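You operate a simulated robot arm through the tools that you are given. There is no shell and no other tool. Be economical: measure what you need, move in short steps, check, and stop when the job is done.

The job below is to be done with a simulated two-armed robot. You get a single attempt, and the scene is never put back.

Task
Free the stop, reset the frame, set both limits by the card and go to low pressure.
Fine: the set-up card; pressure knob to off before the reset.

The check looks at the end state, three seconds after you hand in, the way a careful person would. Anything else that was tipped, shoved, dropped, spilled or broken makes it a failure.

Robot
Two 7-joint arms with two-finger parallel grippers on one trunk, on a base that drives. Base frame: it is fixed to the floor where the robot stands at the start and does not move with it; the origin is under the middle of the robot, x ahead of it, y to its left, z up. Units: cm, degrees, N and s.
The left shoulder is at the start at [5, 15.8, 110.8], the right one opposite. With the tool pointing down near the work surface each hand reaches from about 24 to 66 cm from the robot's upright axis, wherever it stands, measured 20 degrees to its own side. Places, roughly: clamp knob [40, 0, 80]; lower grip knob [60, 0, 80]; lower limit slider [100, 20, 100]; red stop button [80, 0, 80]; upper grip knob [70, 0, 80]; upper limit slider [100, 20, 110]. Payload 3.91 kg a hand.
Tool frame (each hand has its own): the origin (TCP) lies between the finger pads and is the grasp point; the fingertips stand 3 cm ahead of it; z points along the fingers, y is the line along which they close. The gripper opens to 11 cm. The fingers are 2 cm wide and 1 cm thick; the gripper's body (4.8 by 11.2 cm) begins 5.5 cm behind the TCP.
Orientation is told as [roll, pitch, yaw] about the base's x, y, z axes, in that order, counted from this pose: with the fingers straight down and closing along the base's y, the tool's x points along the base's -x, its y along +y and its z along -z.

Tools
- The arms move only by the tool move_arm. It takes "left_series", "right_series" or both (then of equal length, played together; a hand with none holds still); each is one flat list of numbers, 7 for each row, row after row: the gripper command, from -1 (shut) to 1 (fully open), values between in proportion, then the shift along the tool's x, y, z in cm, then the turn, a rotation vector about the tool's x, y, z in degrees. In form: [gripper, dx, dy, dz, wx, wy, wz, gripper, dx, dy, dz, wx, wy, wz, ...]. A call has 1 to 12 rows; each row is the pose to reach, as a shift and turn from the pose commanded when the call began, along the tool's axes at that moment. Rows are played at 5 a second. More than 5 cm and 8.6 degrees between two rows, or a gripper value outside its range, and nothing of the call is played. Where a pose cannot be reached the arm comes as near as it can. A force on the tool above 40 N (or 10 N above the force at the start of the call, whichever is more), or a blocked arm, ends the call early, and 0.2 s more pass. The fingers move at their own pace (about 15.3 cm/s each) and stop on an object; they squeeze with about 37 N. The grip force told is the motor's: it shows also when the fingers shut on nothing. Time passes only in rows, and 0.2 s behind the last, so rows that repeat a pose let the fingers close. The reply holds the time, the measured pose of the TCP, the force on the tool along the base axes, the opening and the grip force, in the units named above and with some noise, with the torque about the TCP (base axes, N m) and any sound that the robot's microphone picked up.
- Cameras (640 x 400 px; columns grow to the right, rows downward): "scene" is now at [13.14, -0.32, 126.81]; the picture's right is [-0.02, -1.00, 0.00], its down [-0.37, 0.01, -0.93] and it looks along [0.93, -0.02, -0.37] (base axes); focal length 214 px, centre (320, 200). "left" rides on the left gripper at [7.2, -1.7, -10.3] in its tool frame; the picture's right is [0.23, 0.97, 0.00], its down [-0.76, 0.18, -0.62] and it looks along [-0.61, 0.14, 0.78] (tool axes); focal length 222 px, centre (320, 200). "right" rides on the right gripper at [7.2, 1.7, -10.3] in its tool frame; the picture's right is [-0.23, 0.97, 0.00], its down [-0.76, -0.18, -0.62] and it looks along [-0.61, -0.14, 0.78] (tool axes); focal length 222 px, centre (320, 200). There is no depth. A picture from a camera that has moved, and an enlarged one, comes with that camera's place and axes in the base frame and with its lens.
- capture(camera): a new picture of that camera. The clock stands still meanwhile.
- move_column(by): slides the trunk up (or, below 0, down) by that many cm; the arms and the scene camera ride with it, the base frame stays. It gives what a move gives, with no picture.
- steer(legs): drives the robot by 1 to 6 legs, each [ahead, turn to the left] in cm and degrees, along the robot's own axes; the way and the turn of a leg run together, so that a leg with both is an arc; at most 150 cm and 180 degrees a leg. The arms and the cameras ride along, it lands a little off, and it stops where it bumps. It gives what a move gives.
- turn_head(pan, tilt): turns the head with the scene camera to pan (to the left, within 80 degrees either way) and tilt (down, from -29 to 69), counted from straight ahead of the robot. It gives what a move gives.
- inspect(camera, box): a new picture of the part [left, top, right, bottom] of that camera's present view, enlarged. The clock stands still meanwhile.
- sign_off(): hands the job in; it is judged then, once.

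Work in short steps. Places have to be worked out from the pictures, the camera data and where the tool is seen: move nearer, look again, correct. Check each grasp and each placing, and mend what went wrong. You have 120 turns and 92 pictures in all, those below and enlarged ones among them. Open the grippers and draw the arms clear of the work before you hand the job in, unless the task says otherwise; then end with one line.

The tools are called after "Emit:" as name(argument=value, ...) on one line, values as JSON. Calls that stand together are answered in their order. move_arm: Moves the arms, as the interface text tells. Its arguments: {"type":"object","properties":{"left_series":{"type":"array","items":{"type":"number"}},"right_series":{"type":"array","items":{"type":"number"}}},"required":[]} The other tools are called the same way: move_column (by) slides the trunk up or down; steer (legs) drives the base; turn_head (pan, tilt) turns the head that bears the scene camera; capture (camera) takes a picture; inspect (camera, box) takes an enlarged picture of a part of a camera's view; sign_off () hands the job in.

At the start:

```text
time: 0.0
left_position: [35.84, 18.47, 121.58]
left_orientation: [-0.2, -0.1, -0.1]
left_force: [-0.3, -0.5, 0.2]
left_wrist_torque: [0.01, -0.03, 0.0]
left_finger_gap: 11.01
left_finger_force: 0.0
right_position: [32.7, -9.52, 118.71]
right_orientation: [0.0, 0.0, 0.1]
right_force: [-0.5, -0.9, -0.9]
right_wrist_torque: [-0.01, -0.01, 0.0]
right_finger_gap: 10.99
right_finger_force: 0.1
trunk travel left (down, up): [-35.0, 13.2]
robot x, y, heading: [0.38, -0.24, -0.1]
head pan, tilt: [-1.2, 21.7]
```

scene: 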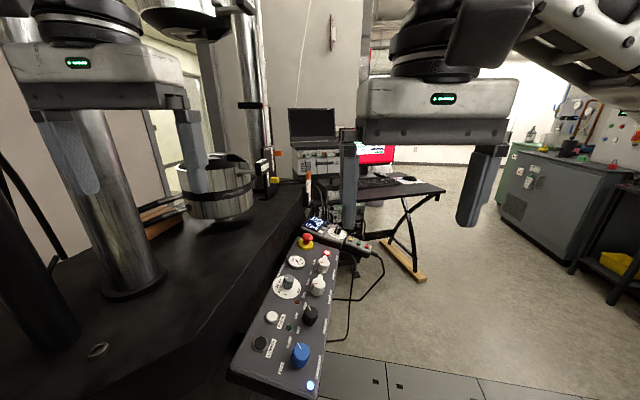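
right: 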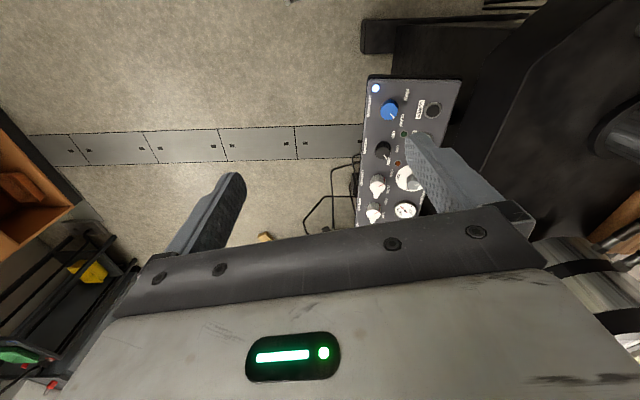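
left: 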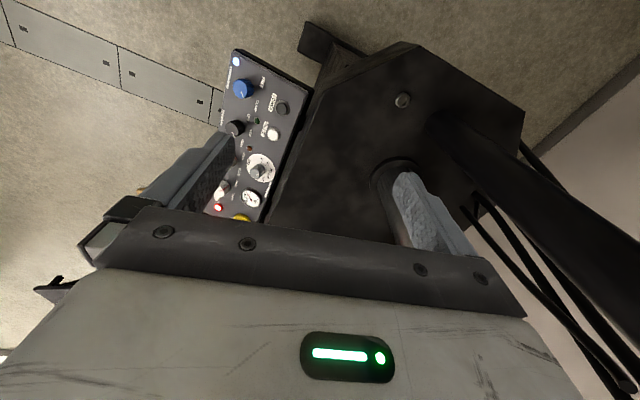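

The control panel is ahead in the scene view; I enlarge it, and look for the card and the limit sliders.

Emit:
inspect(camera="scene", box=[220, 220, 400, 400])

Emit:
inspect(camera="scene", box=[180, 80, 420, 260])

Emit:
inspect(camera="right", box=[330, 60, 490, 240])

```text
2.22 times, centred on (310, 310) of scene
camera zoom: at [13.14, -0.32, 126.81], right [-0.02, -1.0, 0.0], down [-0.37, 0.01, -0.93], along [0.93, -0.02, -0.37], focal length 477 px, centre (342, -44)
```

zoom: 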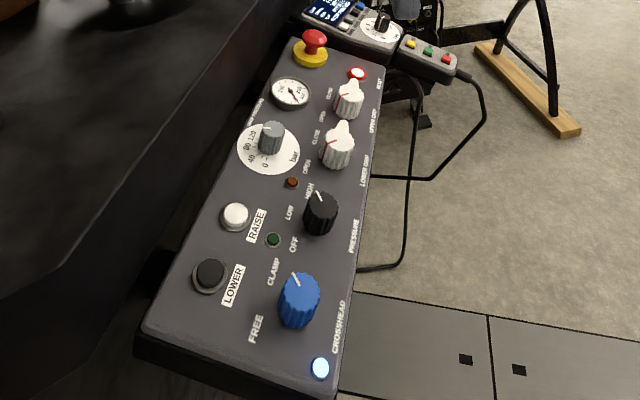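

```text
2.22 times, centred on (300, 170) of scene
camera zoom: at [13.14, -0.32, 126.81], right [-0.02, -1.0, 0.0], down [-0.37, 0.01, -0.93], along [0.93, -0.02, -0.37], focal length 477 px, centre (364, 267)
```

zoom: 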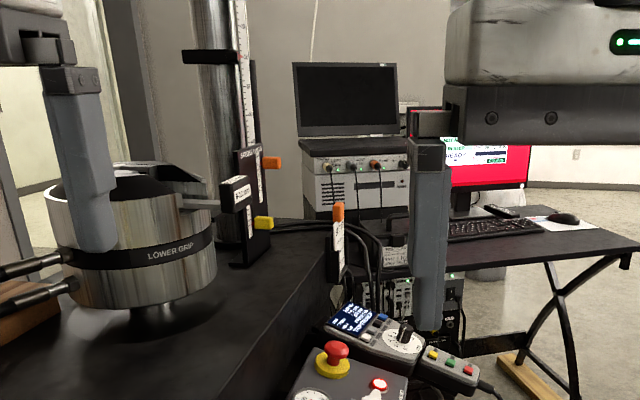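

```text
2.22 times, centred on (410, 150) of right
camera zoom: at [25.56, -7.81, 129.16], right [0.23, 0.97, 0.0], down [0.76, -0.18, 0.62], along [0.61, -0.14, -0.78], focal length 494 px, centre (120, 311)
```

zoom: 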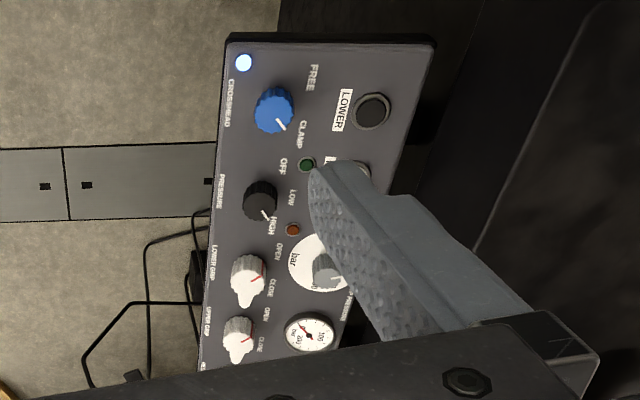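

I look closer at the slider scale, the small orange-topped card, and the desk.

Emit:
inspect(camera="scene", box=[245, 60, 345, 200])

Emit:
inspect(camera="scene", box=[290, 130, 390, 250])

Emit:
turn_head(pan=40, tilt=15)

Emit:
capture(camera="scene")

```text
2.86 times, centred on (295, 130) of scene
camera zoom: at [13.14, -0.32, 126.81], right [-0.02, -1.0, 0.0], down [-0.37, 0.01, -0.93], along [0.93, -0.02, -0.37], focal length 613 px, centre (391, 400)
```

zoom: 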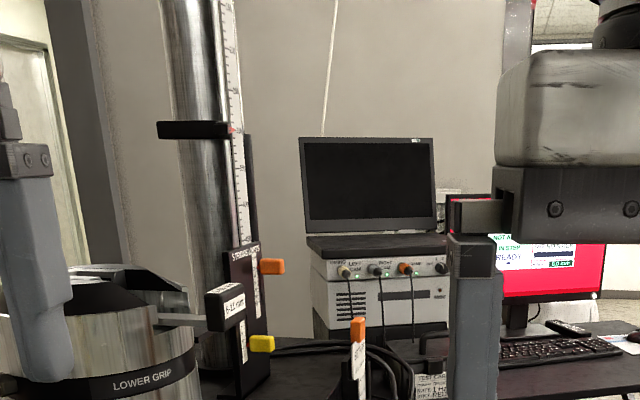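

```text
3.33 times, centred on (340, 190) of scene
camera zoom: at [13.14, -0.32, 126.81], right [-0.02, -1.0, 0.0], down [-0.37, 0.01, -0.93], along [0.93, -0.02, -0.37], focal length 715 px, centre (253, 233)
```

zoom: 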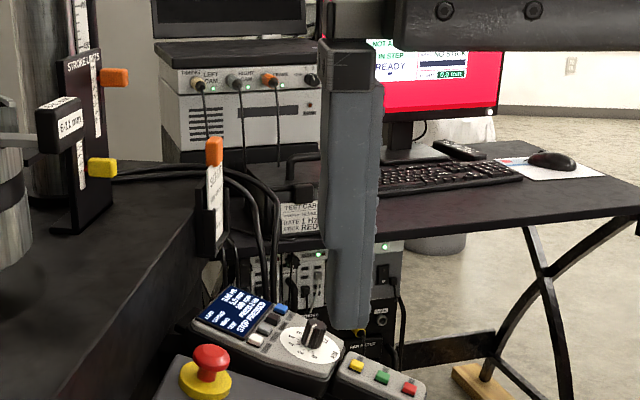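

```text
time: 1.1
left_position: [35.79, 18.51, 121.62]
left_orientation: [-0.2, 0.0, -0.1]
left_force: [0.5, 0.0, 0.8]
left_wrist_torque: [0.02, 0.0, 0.01]
left_finger_gap: 11.0
left_finger_force: 0.2
right_position: [32.84, -9.59, 118.85]
right_orientation: [0.0, 0.1, 0.0]
right_force: [0.3, 0.3, -0.5]
right_wrist_torque: [0.0, 0.01, 0.02]
right_finger_gap: 10.99
right_finger_force: 0.0
trunk travel left (down, up): [-35.0, 13.2]
robot x, y, heading: [0.01, -0.12, 0.1]
head pan, tilt: [40.0, 15.0]
```

```text
83 pictures are left
camera scene: at [11.02, 5.88, 127.89], right [0.64, -0.77, 0.0], down [-0.2, -0.17, -0.97], along [0.74, 0.62, -0.26], focal length 214 px, centre (320, 200)
```

scene: 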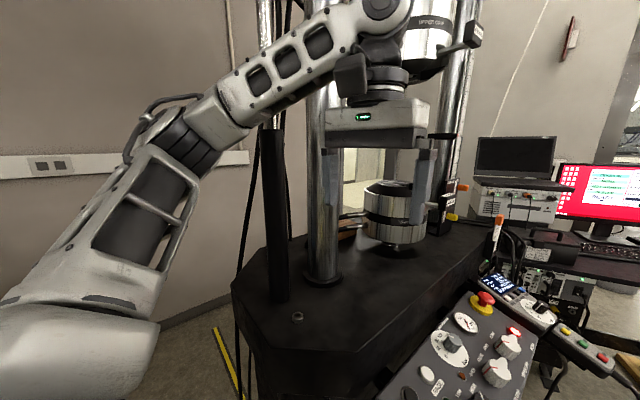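

The right hand hides the test card. I shift it to its right and the left hand to its left, then look again.

Emit:
move_arm(right_series=[1, 0, -5, 0, 0, 0, 0, 1, 0, -10, 0, 0, 0, 0, 1, 0, -15, 0, 0, 0, 0, 1, 0, -18, 0, 0, 0, 0])

Emit:
turn_head(pan=0, tilt=25)

Emit:
inspect(camera="scene", box=[300, 130, 380, 180])

Emit:
inspect(camera="scene", box=[280, 170, 380, 270])

```text
time: 2.1
left_position: [35.8, 18.48, 121.62]
left_orientation: [-0.1, -0.1, -0.1]
left_force: [-0.2, 0.4, -0.5]
left_wrist_torque: [0.03, -0.01, 0.0]
left_finger_gap: 10.99
left_finger_force: 0.1
right_position: [32.74, -27.49, 118.95]
right_orientation: [0.0, 0.0, 0.2]
right_force: [-0.9, 0.9, -0.6]
right_wrist_torque: [-0.02, 0.01, -0.01]
right_finger_gap: 11.01
right_finger_force: 0.0
trunk travel left (down, up): [-35.0, 13.2]
robot x, y, heading: [-0.52, -0.16, -0.1]
head pan, tilt: [40.0, 15.0]
```

```text
time: 3.1
left_position: [35.99, 18.49, 121.58]
left_orientation: [-0.1, 0.0, -0.1]
left_force: [0.0, 0.2, -0.1]
left_wrist_torque: [-0.02, -0.01, -0.02]
left_finger_gap: 10.99
left_finger_force: 0.0
right_position: [32.84, -27.62, 118.95]
right_orientation: [0.1, -0.1, 0.0]
right_force: [-0.2, 0.6, -0.3]
right_wrist_torque: [0.03, -0.01, 0.02]
right_finger_gap: 11.0
right_finger_force: 0.0
trunk travel left (down, up): [-35.0, 13.2]
robot x, y, heading: [-0.35, 0.01, -0.0]
head pan, tilt: [0.0, 25.0]
```

```text
8.00 times, centred on (340, 155) of scene
camera zoom: at [13.07, -0.11, 126.27], right [0.0, -1.0, 0.0], down [-0.42, 0.0, -0.91], along [0.91, 0.0, -0.42], focal length 1716 px, centre (160, 560)
```

zoom: 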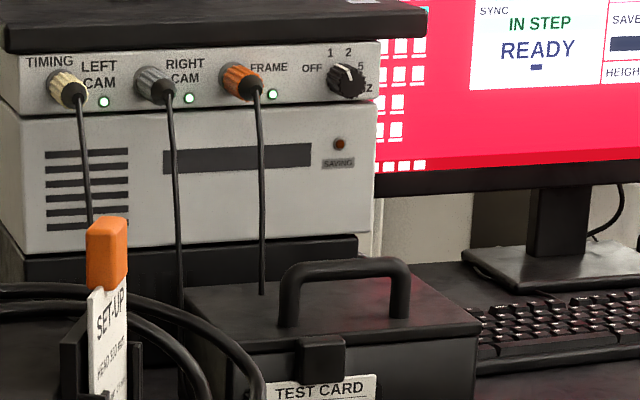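

```text
4.00 times, centred on (330, 220) of scene
camera zoom: at [13.07, -0.11, 126.27], right [0.0, -1.0, 0.0], down [-0.42, 0.0, -0.91], along [0.91, 0.0, -0.42], focal length 858 px, centre (280, 120)
```

zoom: 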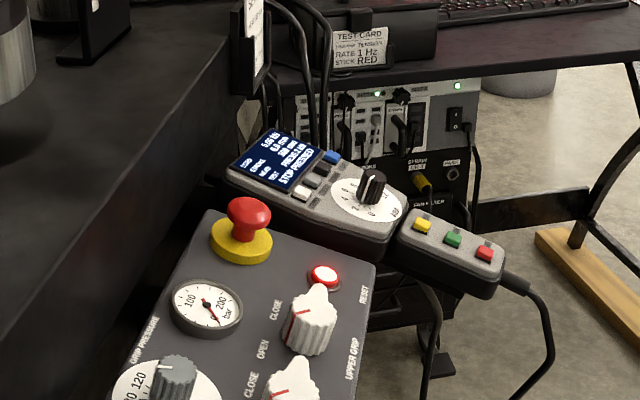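

The set-up card stands in a pocket with an orange tab; I zoom on it and on the limit sliders.

Emit:
inspect(camera="scene", box=[295, 150, 335, 200])

Emit:
inspect(camera="scene", box=[240, 90, 290, 190])

Emit:
inspect(camera="scene", box=[235, 20, 285, 120])

```text
8.00 times, centred on (315, 175) of scene
camera zoom: at [13.07, -0.11, 126.27], right [0.0, -1.0, 0.0], down [-0.42, 0.0, -0.91], along [0.91, 0.0, -0.42], focal length 1716 px, centre (360, 400)
```

zoom: 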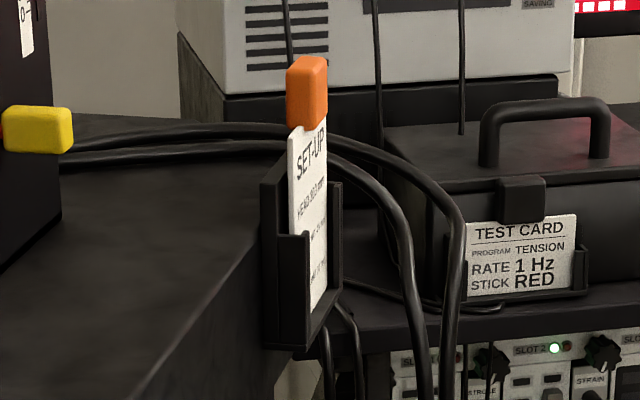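

```text
4.00 times, centred on (265, 140) of scene
camera zoom: at [13.07, -0.11, 126.27], right [0.0, -1.0, 0.0], down [-0.42, 0.0, -0.91], along [0.91, 0.0, -0.42], focal length 858 px, centre (540, 440)
```

zoom: 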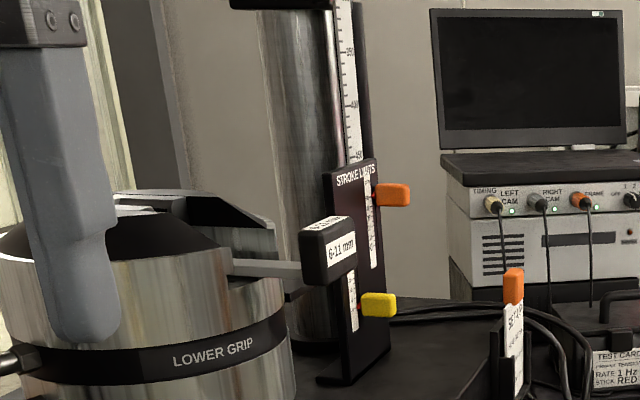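

```text
4.00 times, centred on (260, 70) of scene
camera zoom: at [13.07, -0.11, 126.27], right [0.0, -1.0, 0.0], down [-0.42, 0.0, -0.91], along [0.91, 0.0, -0.42], focal length 858 px, centre (560, 720)
```

zoom: 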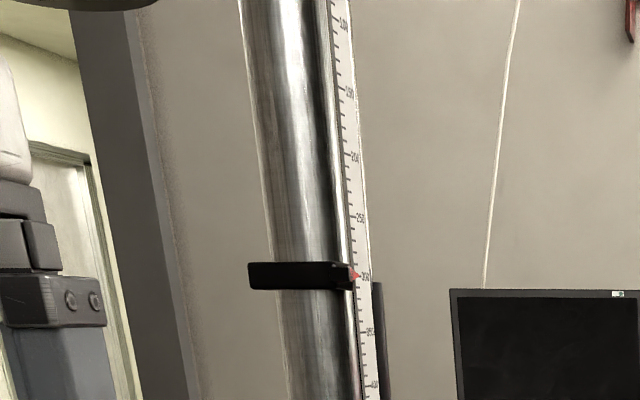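

The card's face looks to −y, so I need to stand further right. The panel knobs lie near x 40–85, y ~3. I turn right, drive ahead and turn back, to about (25,−43).

Emit:
steer(legs=[[0, -60], [50, 0], [0, 60]])

Emit:
turn_head(pan=15, tilt=20)

Emit:
capture(camera="scene")

```text
time: 11.4
left_position: [60.62, -25.6, 121.45]
left_orientation: [-0.1, 0.0, -1.3]
left_force: [0.8, 0.3, 0.1]
left_wrist_torque: [0.02, -0.01, -0.02]
left_finger_gap: 11.0
left_finger_force: 0.1
right_position: [56.6, -71.77, 118.98]
right_orientation: [0.0, 0.0, -1.4]
right_force: [-0.2, -0.3, 0.1]
right_wrist_torque: [0.0, -0.04, -0.01]
right_finger_gap: 10.99
right_finger_force: 0.1
trunk travel left (down, up): [-35.0, 13.2]
robot x, y, heading: [24.68, -43.45, -1.2]
head pan, tilt: [0.0, 25.0]
```

```text
time: 12.2
left_position: [60.64, -25.83, 121.58]
left_orientation: [-0.1, 0.1, -1.3]
left_force: [0.5, 0.1, 0.9]
left_wrist_torque: [0.01, -0.03, 0.0]
left_finger_gap: 10.99
left_finger_force: 0.1
right_position: [56.76, -71.74, 119.03]
right_orientation: [-0.1, 0.0, -1.2]
right_force: [-0.3, 0.6, 0.0]
right_wrist_torque: [-0.02, 0.01, 0.0]
right_finger_gap: 10.99
right_finger_force: 0.0
trunk travel left (down, up): [-35.0, 13.2]
robot x, y, heading: [24.7, -43.66, -1.3]
head pan, tilt: [15.0, 20.0]
```

```text
77 pictures are left
camera scene: at [37.34, -41.44, 127.08], right [0.24, -0.97, 0.0], down [-0.33, -0.08, -0.94], along [0.91, 0.22, -0.34], focal length 214 px, centre (320, 200)
```

scene: 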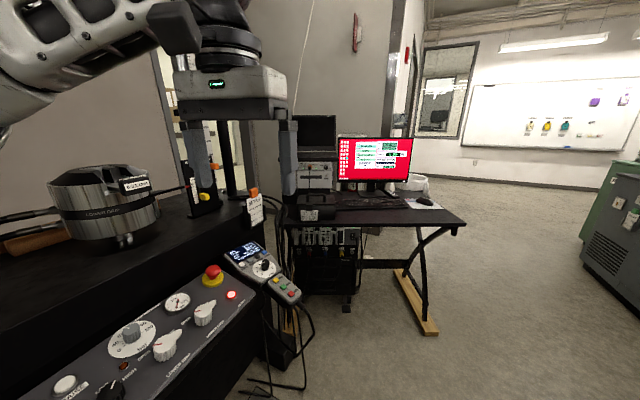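

Good view now. I read the card, panel and slider scales.

Emit:
inspect(camera="scene", box=[235, 180, 275, 230])

Emit:
inspect(camera="scene", box=[170, 130, 250, 230])

Emit:
inspect(camera="scene", box=[220, 235, 300, 305])

```text
8.00 times, centred on (255, 205) of scene
camera zoom: at [37.34, -41.44, 127.08], right [0.24, -0.97, 0.0], down [-0.33, -0.08, -0.94], along [0.91, 0.22, -0.34], focal length 1716 px, centre (840, 160)
```

zoom: 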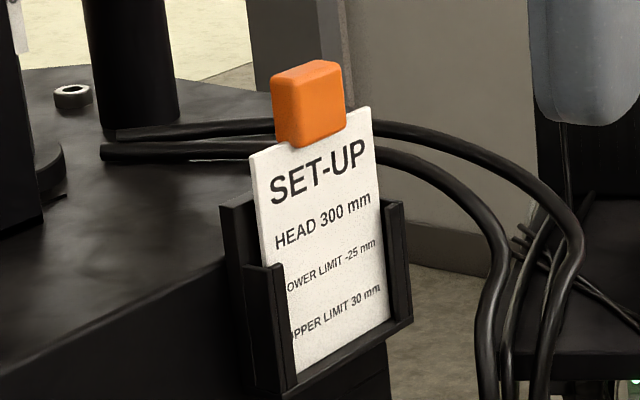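

```text
4.00 times, centred on (210, 180) of scene
camera zoom: at [37.34, -41.44, 127.08], right [0.24, -0.97, 0.0], down [-0.33, -0.08, -0.94], along [0.91, 0.22, -0.34], focal length 858 px, centre (760, 280)
```

zoom: 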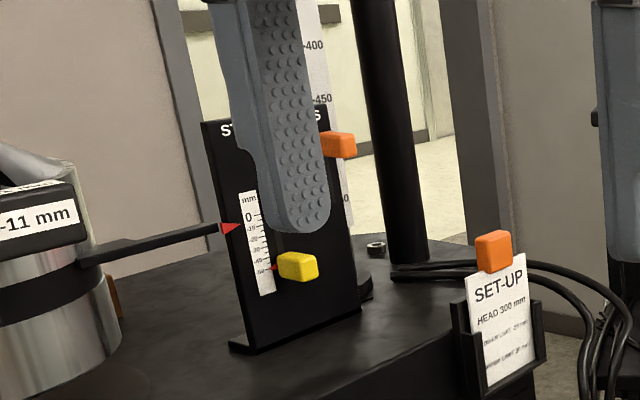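

```text
5.71 times, centred on (260, 270) of scene
camera zoom: at [37.34, -41.44, 127.08], right [0.24, -0.97, 0.0], down [-0.33, -0.08, -0.94], along [0.91, 0.22, -0.34], focal length 1226 px, centre (663, -200)
```

zoom: 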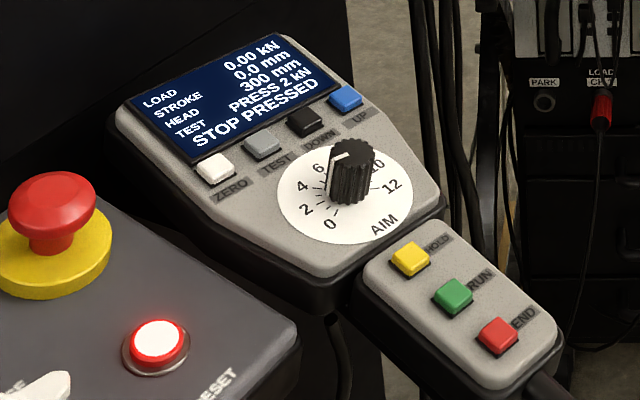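

Card: head 300 (already shown), lower limit −25 mm, upper limit 30 mm. Now a position closer along the panel: I drive ahead ~30 cm, then turn left, and look at the panel.

Emit:
steer(legs=[[35, 0], [0, 60]])

Emit:
turn_head(pan=0, tilt=35)

Emit:
capture(camera="scene")

```text
time: 17.1
left_position: [61.44, -3.9, 121.57]
left_orientation: [-0.2, 0.1, 59.4]
left_force: [-0.2, 0.3, 0.0]
left_wrist_torque: [-0.05, 0.01, -0.01]
left_finger_gap: 11.02
left_finger_force: 0.0
right_position: [99.52, -29.94, 118.96]
right_orientation: [0.0, 0.0, 59.4]
right_force: [0.4, 0.1, 1.1]
right_wrist_torque: [0.01, 0.02, -0.01]
right_finger_gap: 11.01
right_finger_force: 0.0
trunk travel left (down, up): [-35.0, 13.2]
robot x, y, heading: [58.86, -44.21, 59.4]
head pan, tilt: [15.0, 20.0]
```

```text
time: 17.9
left_position: [61.51, -3.83, 121.6]
left_orientation: [-0.1, 0.2, 59.4]
left_force: [-0.2, -0.1, -0.4]
left_wrist_torque: [-0.01, -0.02, -0.03]
left_finger_gap: 11.01
left_finger_force: 0.0
right_position: [99.55, -30.04, 118.98]
right_orientation: [0.0, 0.0, 59.4]
right_force: [-0.8, 0.0, -0.2]
right_wrist_torque: [0.03, 0.0, -0.01]
right_finger_gap: 11.02
right_finger_force: 0.0
trunk travel left (down, up): [-35.0, 13.2]
robot x, y, heading: [58.6, -44.37, 59.7]
head pan, tilt: [0.0, 35.0]
```

```text
73 pictures are left
camera scene: at [65.51, -33.29, 124.7], right [0.86, -0.51, 0.0], down [-0.29, -0.49, -0.82], along [0.42, 0.71, -0.57], focal length 214 px, centre (320, 200)
```

scene: 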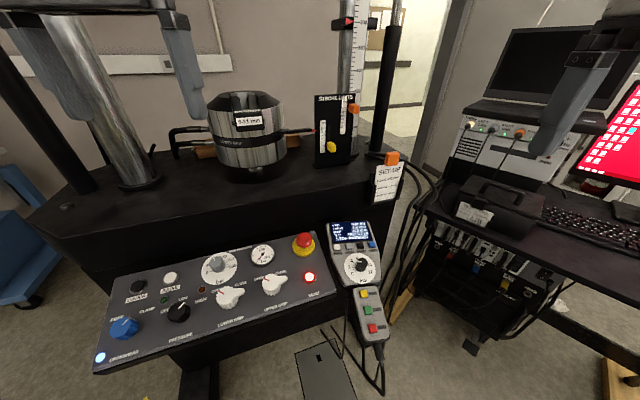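

Excellent viewpoint. I enlarge the panel and limits plate.

Emit:
inspect(camera="scene", box=[85, 250, 245, 370])

Emit:
inspect(camera="scene", box=[195, 220, 335, 320])

Emit:
inspect(camera="scene", box=[305, 85, 375, 175])

```text
3.33 times, centred on (165, 310) of scene
camera zoom: at [65.51, -33.29, 124.7], right [0.86, -0.51, 0.0], down [-0.29, -0.49, -0.82], along [0.42, 0.71, -0.57], focal length 715 px, centre (837, -167)
```

zoom: 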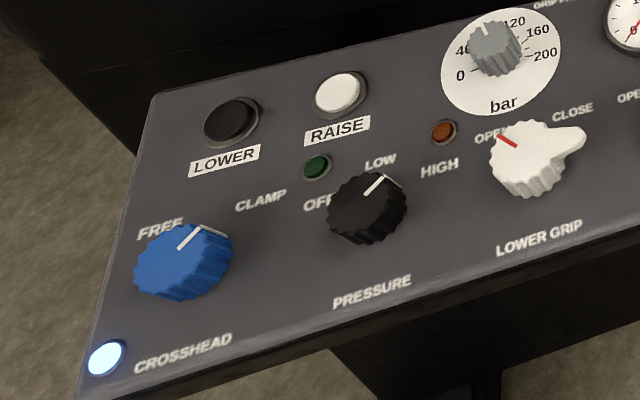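

```text
4.00 times, centred on (265, 270) of scene
camera zoom: at [65.51, -33.29, 124.7], right [0.86, -0.51, 0.0], down [-0.29, -0.49, -0.82], along [0.42, 0.71, -0.57], focal length 858 px, centre (540, -80)
```

zoom: 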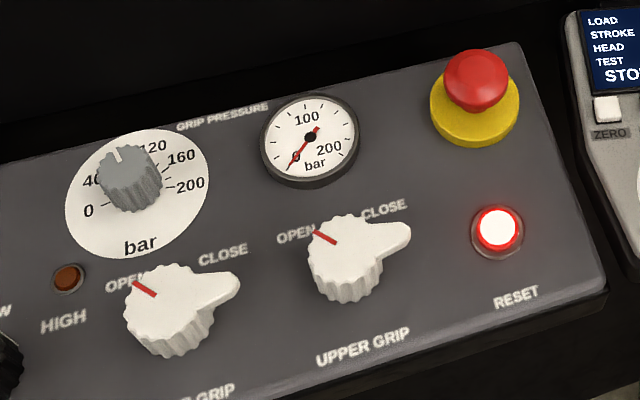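

```text
4.44 times, centred on (340, 130) of scene
camera zoom: at [65.51, -33.29, 124.7], right [0.86, -0.51, 0.0], down [-0.29, -0.49, -0.82], along [0.42, 0.71, -0.57], focal length 953 px, centre (231, 511)
```

zoom: 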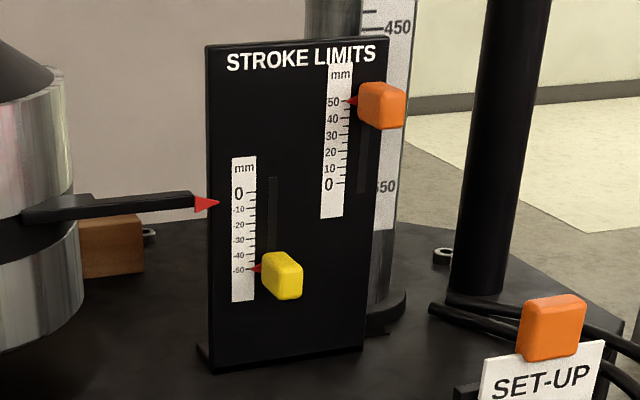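

Pressure knob points to HIGH, at about (52.8, 1.2, cap z≈81); stop at (82.3, 3, 84.7). Labels place OFF/LOW/HIGH at about 135/90/45°, so OFF is ~90° anticlockwise. I bring the left hand above the pressure knob.

Emit:
move_arm(left_series=[1, 0, 1.7, 4.3, 0, 0, 7.4, 1, 0, 3.4, 8.6, 0, 0, 14.8, 1, 0, 5.0, 12.9, 0, 0, 22.2, 1, 0.1, 6.7, 17.2, 0, 0, 29.6, 1, 0.1, 8.4, 21.5, 0, 0, 37, 1, 0.1, 10, 25.6, 0, 0, 44.4])

Emit:
capture(camera="left")

Emit:
capture(camera="scene")

```text
time: 19.3
left_position: [52.8, 1.05, 95.92]
left_orientation: [-0.1, -0.2, 15.0]
left_force: [1.2, 0.9, 0.4]
left_wrist_torque: [0.01, 0.01, -0.02]
left_finger_gap: 11.04
left_finger_force: 0.2
right_position: [99.49, -29.96, 119.0]
right_orientation: [0.1, 0.0, 59.4]
right_force: [-0.9, 0.6, -0.4]
right_wrist_torque: [0.04, -0.03, -0.01]
right_finger_gap: 10.99
right_finger_force: 0.1
trunk travel left (down, up): [-35.0, 13.2]
robot x, y, heading: [59.32, -44.34, 59.5]
head pan, tilt: [0.0, 35.0]
```

```text
69 pictures are left
camera left: at [46.3, -2.48, 106.23], right [-0.47, 0.88, 0.0], down [0.69, 0.37, 0.62], along [0.55, 0.29, -0.78], focal length 222 px, centre (320, 200)
```

left: 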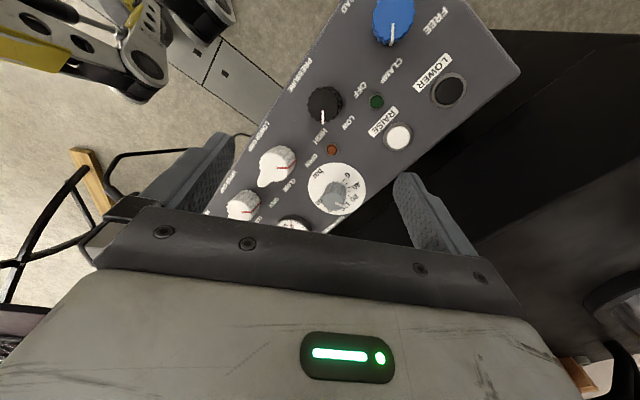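

```text
68 pictures are left
camera scene: at [65.49, -33.29, 124.7], right [0.86, -0.51, 0.0], down [-0.29, -0.49, -0.82], along [0.42, 0.71, -0.57], focal length 214 px, centre (320, 200)
```

scene: 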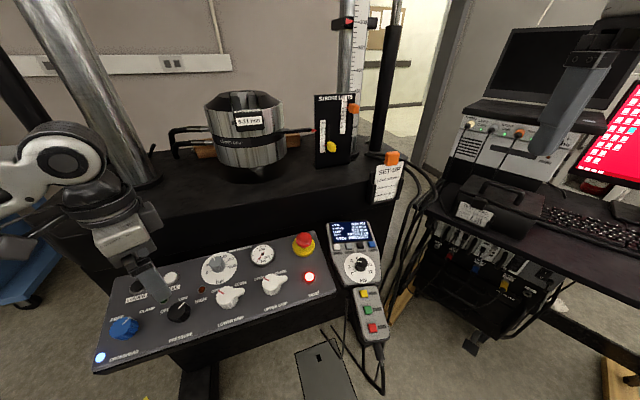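

Left camera confirms the knob at about (52.3, 1.0), pointing at HIGH. I narrow the fingers to 7 cm and descend so the tips stop just above the panel.

Emit:
move_arm(left_series=[0.3, 0.3, 0.1, 4.5, 0, 0, 0, 0.3, 0.5, 0.1, 9, 0, 0, 0, 0.3, 0.5, 0.1, 11.5, 0, 0, 0, 0.3, 0.5, 0.1, 13.4, 0, 0, 0])

Emit:
capture(camera="left")

Emit:
inspect(camera="scene", box=[100, 230, 260, 350])

```text
time: 20.3
left_position: [52.36, 0.92, 82.58]
left_orientation: [-0.1, -0.1, 15.0]
left_force: [-1.1, -0.6, 3.9]
left_wrist_torque: [0.17, 0.04, 0.06]
left_finger_gap: 7.12
left_finger_force: 0.0
right_position: [99.54, -30.04, 119.07]
right_orientation: [0.1, 0.0, 59.5]
right_force: [0.4, 0.0, 0.3]
right_wrist_torque: [0.01, 0.01, 0.0]
right_finger_gap: 11.0
right_finger_force: 0.1
trunk travel left (down, up): [-35.0, 13.2]
robot x, y, heading: [59.25, -43.95, 59.6]
head pan, tilt: [0.0, 35.0]
```

```text
67 pictures are left
camera left: at [45.85, -2.59, 92.87], right [-0.47, 0.88, 0.0], down [0.69, 0.37, 0.62], along [0.55, 0.29, -0.78], focal length 222 px, centre (320, 200)
```

left: 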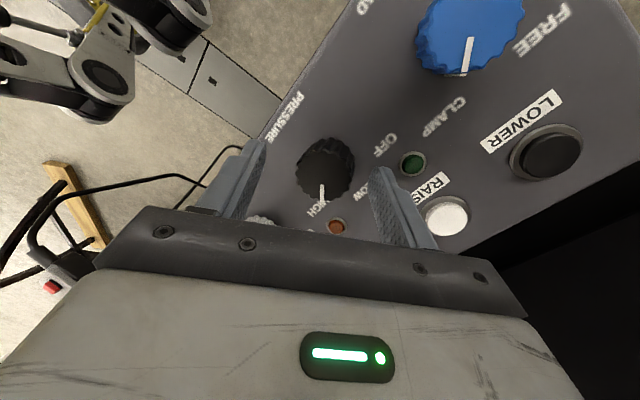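

```text
3.33 times, centred on (180, 290) of scene
camera zoom: at [65.51, -33.36, 124.72], right [0.86, -0.51, 0.0], down [-0.29, -0.49, -0.82], along [0.42, 0.71, -0.57], focal length 715 px, centre (787, -100)
```

zoom: 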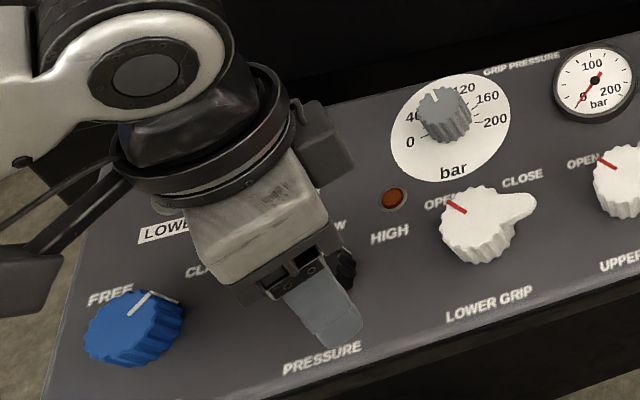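

The upper fingertip appears to brush the panel (3.9 N), so depth is right and the knob is centred. I close on it.

Emit:
move_arm(left_series=[-1, 0, 0, -0.2, 0, 0, 0, -1, 0, 0, -0.2, 0, 0, 0, -1, 0, 0, -0.2, 0, 0, 0])

Emit:
inspect(camera="left", box=[230, 110, 430, 250])

```text
time: 21.1
left_position: [52.25, 1.39, 82.63]
left_orientation: [0.1, -0.2, 15.2]
left_force: [-4.0, 19.9, -14.5]
left_wrist_torque: [1.14, 0.03, 0.05]
left_finger_gap: 3.95
left_finger_force: 44.7
right_position: [99.49, -29.66, 118.95]
right_orientation: [-0.1, 0.1, 59.3]
right_force: [-1.0, 0.4, 0.2]
right_wrist_torque: [-0.02, 0.01, -0.02]
right_finger_gap: 11.0
right_finger_force: 0.0
trunk travel left (down, up): [-35.0, 13.2]
robot x, y, heading: [59.11, -44.32, 59.5]
head pan, tilt: [0.0, 35.0]
```

```text
2.86 times, centred on (330, 180) of left
camera zoom: at [45.78, -2.26, 92.91], right [-0.47, 0.88, 0.0], down [0.69, 0.37, 0.62], along [0.55, 0.3, -0.78], focal length 635 px, centre (291, 257)
```

zoom: 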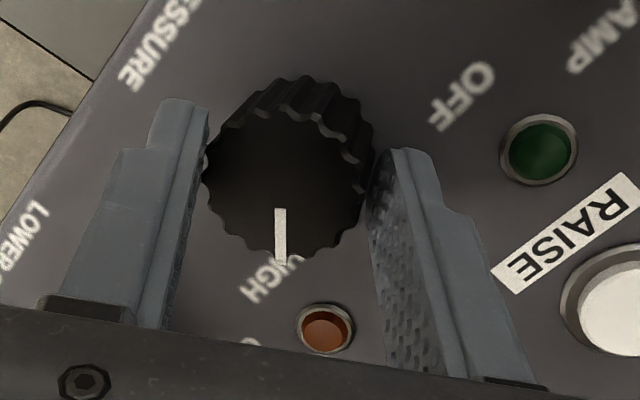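

Gripped (3.95 cm) with a slight sideways bias of ~0.45 cm; I correct it and turn 46° anticlockwise (seen from above) first.

Emit:
move_arm(left_series=[-1, 0, 0.4, 0, 0, 0, 0, -1, 0, 0.4, 0, 0, 0, -8, -1, 0, 0.4, 0, 0, 0, -16, -1, 0, 0.4, 0, 0, 0, -24, -1, 0, 0.4, 0, 0, 0, -32, -1, 0, 0.4, 0, 0, 0, -40, -1, 0, 0.4, 0, 0, 0, -46])

Emit:
inspect(camera="left", box=[230, 110, 430, 250])

```text
time: 22.7
left_position: [52.25, 1.38, 82.92]
left_orientation: [0.0, 0.1, 61.2]
left_force: [-2.5, 0.3, 6.6]
left_wrist_torque: [0.66, 0.06, 0.03]
left_finger_gap: 3.64
left_finger_force: 44.6
right_position: [99.56, -30.13, 118.91]
right_orientation: [0.0, 0.0, 59.4]
right_force: [0.3, -0.5, -0.1]
right_wrist_torque: [-0.04, 0.02, -0.01]
right_finger_gap: 10.98
right_finger_force: 0.1
trunk travel left (down, up): [-35.0, 13.2]
robot x, y, heading: [59.18, -44.18, 59.5]
head pan, tilt: [0.0, 35.0]
```

```text
2.86 times, centred on (330, 180) of left
camera zoom: at [50.33, -5.87, 93.16], right [-0.96, 0.27, 0.0], down [0.21, 0.75, 0.62], along [0.17, 0.6, -0.78], focal length 635 px, centre (291, 257)
```

zoom: 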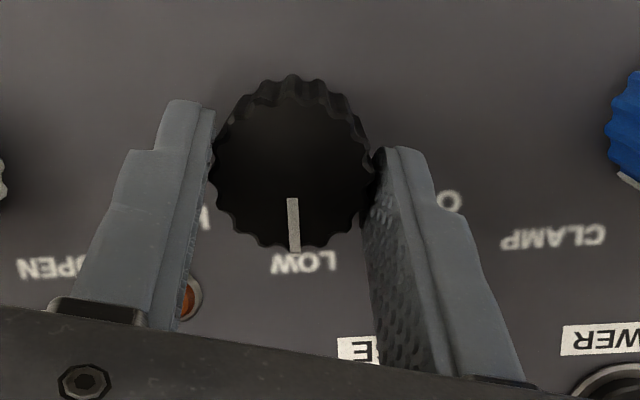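

The knob turned with the hand and now points to LOW. I turn another 45° on to OFF.

Emit:
move_arm(left_series=[-1, 0, 0, 0, 0, 0, -8, -1, 0, 0, 0, 0, 0, -16, -1, 0, 0, 0, 0, 0, -24, -1, 0, 0, 0, 0, 0, -32, -1, 0, 0, 0, 0, 0, -40, -1, 0, 0, 0, 0, 0, -46])

Emit:
inspect(camera="left", box=[230, 110, 430, 250])

```text
time: 24.1
left_position: [52.26, 1.3, 82.63]
left_orientation: [0.0, 0.3, 107.0]
left_force: [-1.0, 1.7, -4.4]
left_wrist_torque: [-0.58, -1.36, -0.37]
left_finger_gap: 3.71
left_finger_force: 44.5
right_position: [99.52, -29.92, 119.02]
right_orientation: [0.1, 0.0, 59.5]
right_force: [0.0, 0.0, 0.4]
right_wrist_torque: [-0.01, -0.04, -0.03]
right_finger_gap: 10.98
right_finger_force: 0.1
trunk travel left (down, up): [-35.0, 13.2]
robot x, y, heading: [59.45, -44.24, 59.6]
head pan, tilt: [0.0, 35.0]
```

```text
2.86 times, centred on (330, 180) of left
camera zoom: at [56.05, -5.08, 93.07], right [-0.86, -0.5, 0.0], down [-0.4, 0.68, 0.62], along [-0.31, 0.53, -0.79], focal length 635 px, centre (291, 257)
```

zoom: 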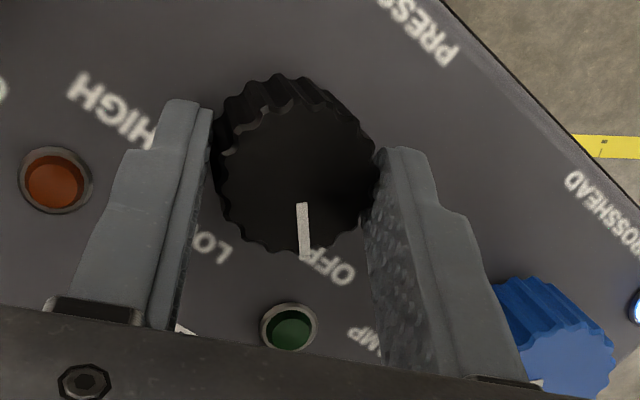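

Pointer at OFF against the stop. I open and lift straight up.

Emit:
move_arm(left_series=[0.3, 0, 0, 0, 0, 0, 0, 0.3, 0, 0, 0, 0, 0, 0, 0.3, 0, 0, -4.5, 0, 0, 0, 0.3, 0, 0, -9, 0, 0, 0, 0.3, 0, 0, -13.5, 0, 0, 0, 0.3, 0, 0, -17, 0, 0, 0])

Emit:
capture(camera="left")

```text
time: 25.5
left_position: [52.09, 1.36, 99.87]
left_orientation: [0.1, 0.1, 107.1]
left_force: [0.3, -0.3, 0.2]
left_wrist_torque: [0.0, -0.01, 0.0]
left_finger_gap: 7.14
left_finger_force: 0.0
right_position: [99.71, -30.02, 118.93]
right_orientation: [0.0, 0.0, 59.4]
right_force: [-0.8, 0.1, -0.1]
right_wrist_torque: [0.02, 0.01, -0.02]
right_finger_gap: 11.0
right_finger_force: 0.0
trunk travel left (down, up): [-35.0, 13.2]
robot x, y, heading: [59.37, -44.04, 59.3]
head pan, tilt: [0.0, 35.0]
```

```text
62 pictures are left
camera left: at [55.96, -5.03, 110.15], right [-0.86, -0.5, 0.0], down [-0.39, 0.68, 0.62], along [-0.31, 0.54, -0.78], focal length 222 px, centre (320, 200)
```

left: 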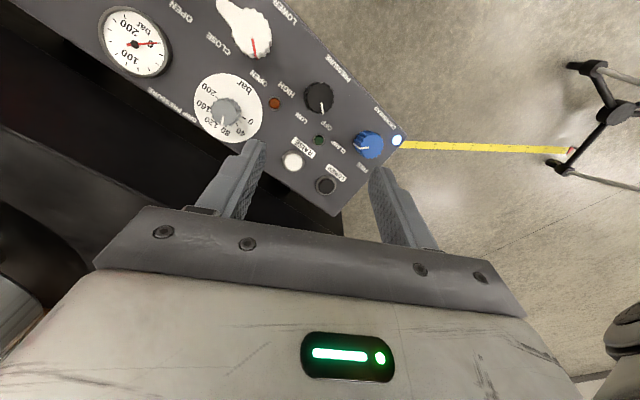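

Pressure reads OFF. Next the stop: I bring the right hand to above it at z≈100 (left hand stays clear).

Emit:
move_arm(right_series=[1, -2.2, 3.5, 2.1, 0, 0, 0, 1, -4.4, 7, 4.2, 0, 0, 0, 1, -6.6, 10.5, 6.3, 0, 0, 0, 1, -8.7, 14, 8.4, 0, 0, 0, 1, -10.9, 17.6, 10.5, 0, 0, 0, 1, -13.1, 21.1, 12.6, 0, 0, 0, 1, -15.3, 24.6, 14.7, 0, 0, 0, 1, -17.5, 28.1, 16.8, 0, 0, 0, 1, -19.7, 31.6, 19, 0, 0, 0])

Emit:
capture(camera="right")

Emit:
capture(camera="scene")

```text
time: 27.5
left_position: [52.11, 1.54, 99.78]
left_orientation: [-0.2, 0.2, 107.0]
left_force: [1.0, -0.8, -0.7]
left_wrist_torque: [-0.01, 0.02, -0.02]
left_finger_gap: 7.16
left_finger_force: 0.2
right_position: [82.33, 3.09, 100.08]
right_orientation: [-0.1, 0.0, 59.4]
right_force: [-0.4, 0.1, 0.4]
right_wrist_torque: [-0.01, 0.05, 0.03]
right_finger_gap: 10.99
right_finger_force: 0.2
trunk travel left (down, up): [-35.0, 13.2]
robot x, y, heading: [59.07, -44.31, 59.6]
head pan, tilt: [0.0, 35.0]
```

```text
61 pictures are left
camera right: at [77.19, -2.22, 110.39], right [-0.72, 0.69, 0.0], down [0.54, 0.57, 0.62], along [0.43, 0.45, -0.78], focal length 222 px, centre (320, 200)
```

right: 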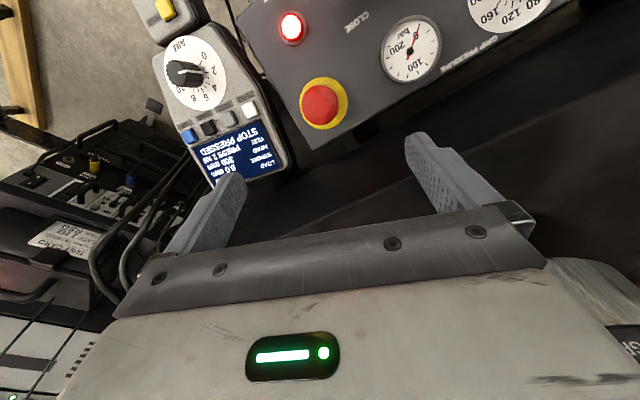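

```text
60 pictures are left
camera scene: at [65.46, -33.26, 124.69], right [0.86, -0.51, 0.0], down [-0.29, -0.49, -0.82], along [0.42, 0.71, -0.57], focal length 214 px, centre (320, 200)
```

scene: 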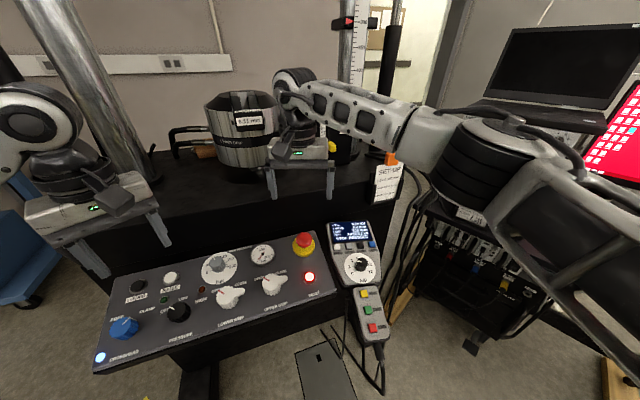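

Stop at about (81.8, 2.9). I look closely at its cap for twist/pull marks.

Emit:
inspect(camera="right", box=[280, 65, 370, 140])

```text
5.33 times, centred on (325, 102) of right
camera zoom: at [77.19, -2.22, 110.39], right [-0.72, 0.69, 0.0], down [0.54, 0.57, 0.62], along [0.43, 0.45, -0.78], focal length 1185 px, centre (293, 720)
```

zoom: 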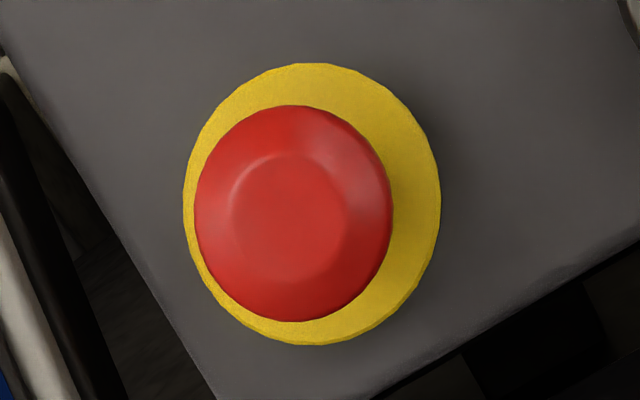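

Unmarked mushroom, ~4.2 cm wide. I open to 7 cm and descend to grip the cap (tips ≈82).

Emit:
move_arm(right_series=[0.3, 0.4, 0.3, 4.5, 0, 0, 0, 0.3, 0.4, 0.3, 9, 0, 0, 0, 0.3, 0.4, 0.3, 12.5, 0, 0, 0, 0.3, 0.4, 0.3, 14.8, 0, 0, 0, 0.3, 0.4, 0.3, 14.8, 0, 0, 0])

Emit:
capture(camera="right")

Emit:
inspect(camera="scene", box=[250, 200, 350, 280])

```text
time: 28.7
left_position: [52.23, 1.51, 99.85]
left_orientation: [-0.1, 0.3, 106.9]
left_force: [0.2, 0.2, -1.3]
left_wrist_torque: [0.0, -0.02, 0.01]
left_finger_gap: 7.14
left_finger_force: 0.1
right_position: [81.85, 2.93, 85.02]
right_orientation: [0.1, 0.0, 59.4]
right_force: [-0.1, 0.4, -0.2]
right_wrist_torque: [-0.01, 0.03, 0.02]
right_finger_gap: 7.16
right_finger_force: 0.1
trunk travel left (down, up): [-35.0, 13.2]
robot x, y, heading: [59.36, -44.4, 59.7]
head pan, tilt: [0.0, 35.0]
```

```text
58 pictures are left
camera right: at [76.76, -2.43, 95.39], right [-0.72, 0.69, 0.0], down [0.54, 0.56, 0.62], along [0.43, 0.45, -0.78], focal length 222 px, centre (320, 200)
```

right: 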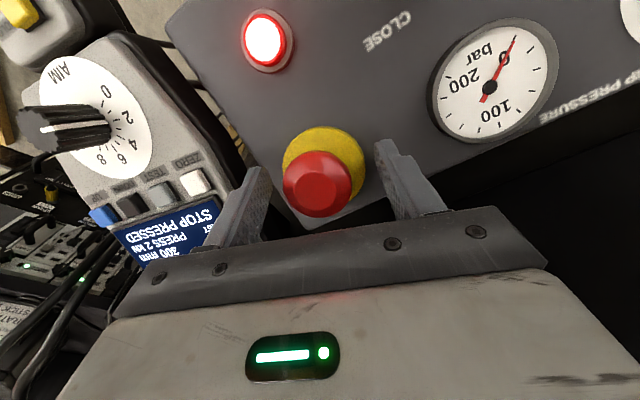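

```text
5.00 times, centred on (300, 240) of scene
camera zoom: at [65.52, -33.3, 124.7], right [0.86, -0.51, 0.0], down [-0.29, -0.49, -0.82], along [0.42, 0.71, -0.57], focal length 1072 px, centre (420, 0)
```

zoom: 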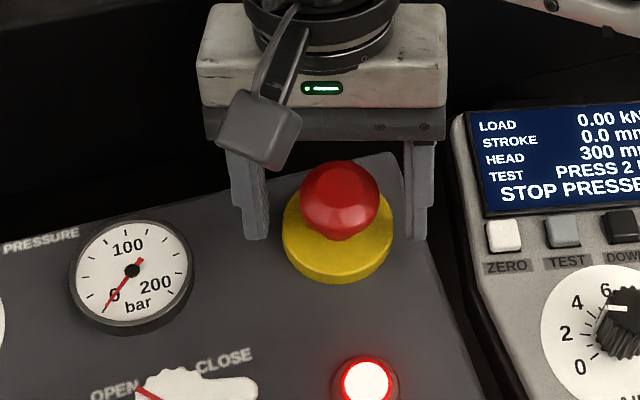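

The cap is between the fingers. I close, then twist clockwise ~48° (seen from above).

Emit:
move_arm(right_series=[-1, 0, 0, 0, 0, 0, 0, -1, 0, 0, 0, 0, 0, 0, -1, 0, 0, 0, 0, 0, 0, -1, 0, 0, 0, 0, 0, 8, -1, 0, 0, 0, 0, 0, 16, -1, 0, 0, 0, 0, 0, 24, -1, 0, 0, 0, 0, 0, 32, -1, 0, 0, 0, 0, 0, 40, -1, 0, 0, 0, 0, 0, 48])

Emit:
inspect(camera="scene", box=[250, 200, 380, 300])

```text
time: 30.2
left_position: [52.1, 1.3, 99.82]
left_orientation: [0.0, 0.1, 107.0]
left_force: [0.4, -0.3, -0.8]
left_wrist_torque: [-0.01, -0.04, 0.01]
left_finger_gap: 7.14
left_finger_force: 0.0
right_position: [80.46, 2.54, 85.1]
right_orientation: [0.4, 1.4, 32.6]
right_force: [-3.2, -3.2, 0.1]
right_wrist_torque: [0.94, 0.58, -0.4]
right_finger_gap: 5.14
right_finger_force: 36.8
trunk travel left (down, up): [-35.0, 13.2]
robot x, y, heading: [59.22, -44.27, 59.6]
head pan, tilt: [0.0, 35.0]
stopped in row 7 (right hand): the force on the tool passed its limit at 51 N (the readings are from after the stop); the commanded pose is now the measured one
```

```text
4.00 times, centred on (315, 250) of scene
camera zoom: at [65.49, -33.38, 124.71], right [0.86, -0.51, 0.0], down [-0.29, -0.49, -0.82], along [0.42, 0.71, -0.57], focal length 858 px, centre (340, 0)
```

zoom: 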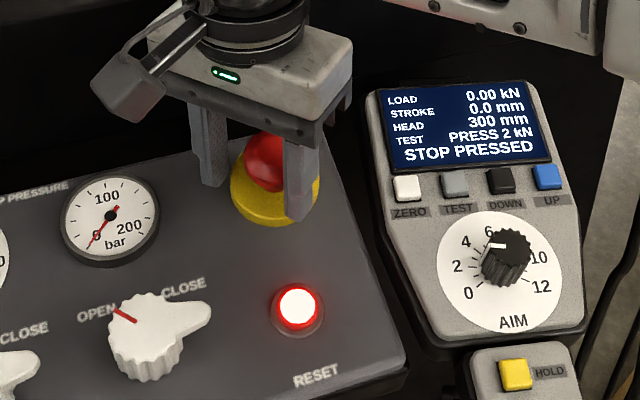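

The force limit tripped and the hand was pushed sideways; a finger may be catching the yellow collar. I look from the right camera.

Emit:
capture(camera="right")

```text
55 pictures are left
camera right: at [73.77, 0.2, 95.61], right [-0.33, 0.94, 0.0], down [0.75, 0.27, 0.6], along [0.57, 0.2, -0.8], focal length 222 px, centre (320, 200)
```

right: 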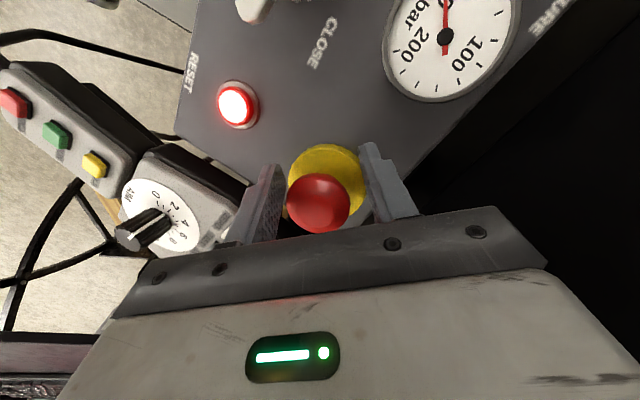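

The fingers were on the collar, too low. I open, lift, re-centre over the cap at (81.95, 2.85), turn back to yaw ~59 with tips ≈83.1.

Emit:
move_arm(right_series=[0.3, 0, 0, 0, 0, 0, 0, 0.3, 0, 0, 0, 0, 0, 0, 0.3, 0, 0, -3, 0, 0, 0, 0.3, -0.7, -0.2, -3, 0, 0, -8, 0.3, -1.45, -0.5, -3, 0, 0, -16, 0.3, -1.45, -0.5, -3, 0, 0, -24, 0.3, -1.45, -0.5, -1.1, 0, 0, -26.8, 0.3, -1.45, -0.5, -1.1, 0, 0, -26.8])

Emit:
capture(camera="right")

```text
time: 32.0
left_position: [52.12, 1.39, 99.7]
left_orientation: [0.0, 0.2, 107.2]
left_force: [-0.2, 0.8, 0.4]
left_wrist_torque: [-0.01, 0.0, -0.02]
left_finger_gap: 7.11
left_finger_force: 0.0
right_position: [82.25, 2.95, 86.08]
right_orientation: [0.9, 1.1, 59.5]
right_force: [-0.7, 0.4, 0.4]
right_wrist_torque: [0.03, -0.01, -0.01]
right_finger_gap: 7.14
right_finger_force: 0.1
trunk travel left (down, up): [-35.0, 13.2]
robot x, y, heading: [59.0, -44.2, 59.8]
head pan, tilt: [0.0, 35.0]
```

```text
54 pictures are left
camera right: at [77.3, -2.21, 96.51], right [-0.72, 0.69, 0.01], down [0.55, 0.57, 0.61], along [0.41, 0.44, -0.8], focal length 222 px, centre (320, 200)
```

right: 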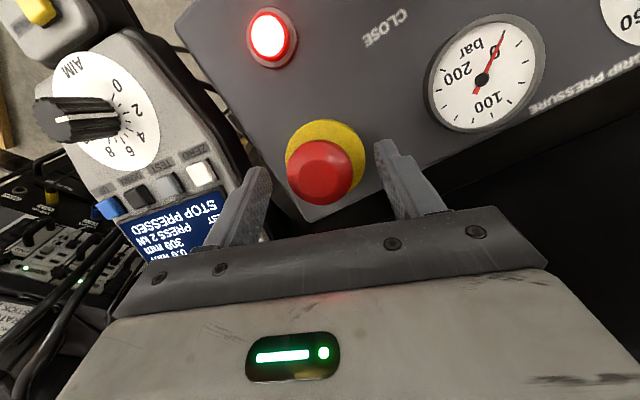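

Cap centre (81.9, 2.75); I shift 0.4 cm and close, checking the width.

Emit:
move_arm(right_series=[0.3, 0.35, 0.15, 0, 0, 0, 0, -1, 0.35, 0.15, 0, 0, 0, 0, -1, 0.35, 0.15, 0, 0, 0, 0, -1, 0.35, 0.15, 0, 0, 0, 0])

Emit:
capture(camera="right")

```text
time: 33.0
left_position: [52.19, 1.37, 99.84]
left_orientation: [0.1, 0.1, 107.2]
left_force: [-0.7, 0.5, 0.7]
left_wrist_torque: [-0.01, 0.03, 0.02]
left_finger_gap: 7.16
left_finger_force: 0.1
right_position: [81.89, 2.58, 86.13]
right_orientation: [0.7, 1.2, 59.4]
right_force: [7.8, -8.2, -0.9]
right_wrist_torque: [-0.1, 0.29, 0.46]
right_finger_gap: 4.14
right_finger_force: 45.1
trunk travel left (down, up): [-35.0, 13.2]
robot x, y, heading: [58.96, -44.42, 59.4]
head pan, tilt: [0.0, 35.0]
```

```text
53 pictures are left
camera right: at [77.1, -2.55, 96.52], right [-0.72, 0.69, 0.01], down [0.55, 0.57, 0.6], along [0.41, 0.44, -0.8], focal length 222 px, centre (320, 200)
```

right: 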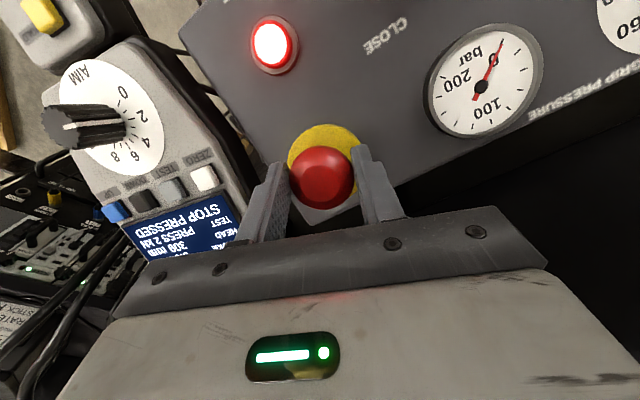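

Now 4.1 cm, gripping the red cap. I twist clockwise 40°.

Emit:
move_arm(right_series=[-1, 0, 0, 0, 0, 0, 7, -1, 0, 0, 0, 0, 0, 14, -1, 0, 0, 0, 0, 0, 21, -1, 0, 0, 0, 0, 0, 28, -1, 0, 0, 0, 0, 0, 35, -1, 0, 0, 0, 0, 0, 42])

Emit:
inspect(camera="scene", box=[250, 200, 380, 300])

```text
time: 34.4
left_position: [52.07, 1.46, 99.76]
left_orientation: [0.1, 0.1, 107.1]
left_force: [0.0, 1.1, 1.0]
left_wrist_torque: [0.01, 0.01, -0.03]
left_finger_gap: 7.13
left_finger_force: 0.1
right_position: [81.7, 2.76, 86.23]
right_orientation: [0.0, 1.5, 17.5]
right_force: [-3.0, 1.9, -2.4]
right_wrist_torque: [0.3, 0.3, 0.64]
right_finger_gap: 4.24
right_finger_force: 45.0
trunk travel left (down, up): [-35.0, 13.2]
robot x, y, heading: [59.12, -44.25, 59.7]
head pan, tilt: [0.0, 35.0]
```

```text
4.00 times, centred on (315, 250) of scene
camera zoom: at [65.45, -33.28, 124.69], right [0.86, -0.51, 0.0], down [-0.29, -0.49, -0.82], along [0.42, 0.71, -0.57], focal length 858 px, centre (340, 0)
```

zoom: 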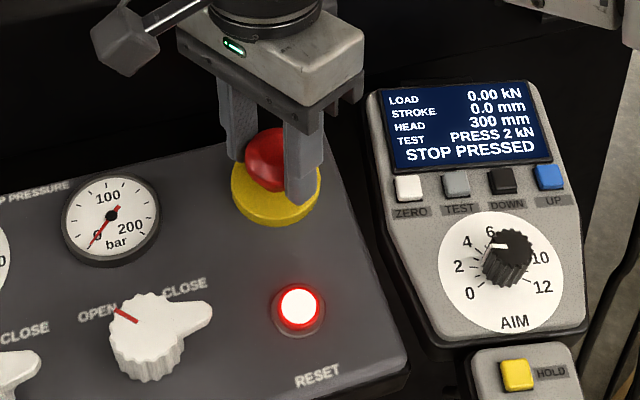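

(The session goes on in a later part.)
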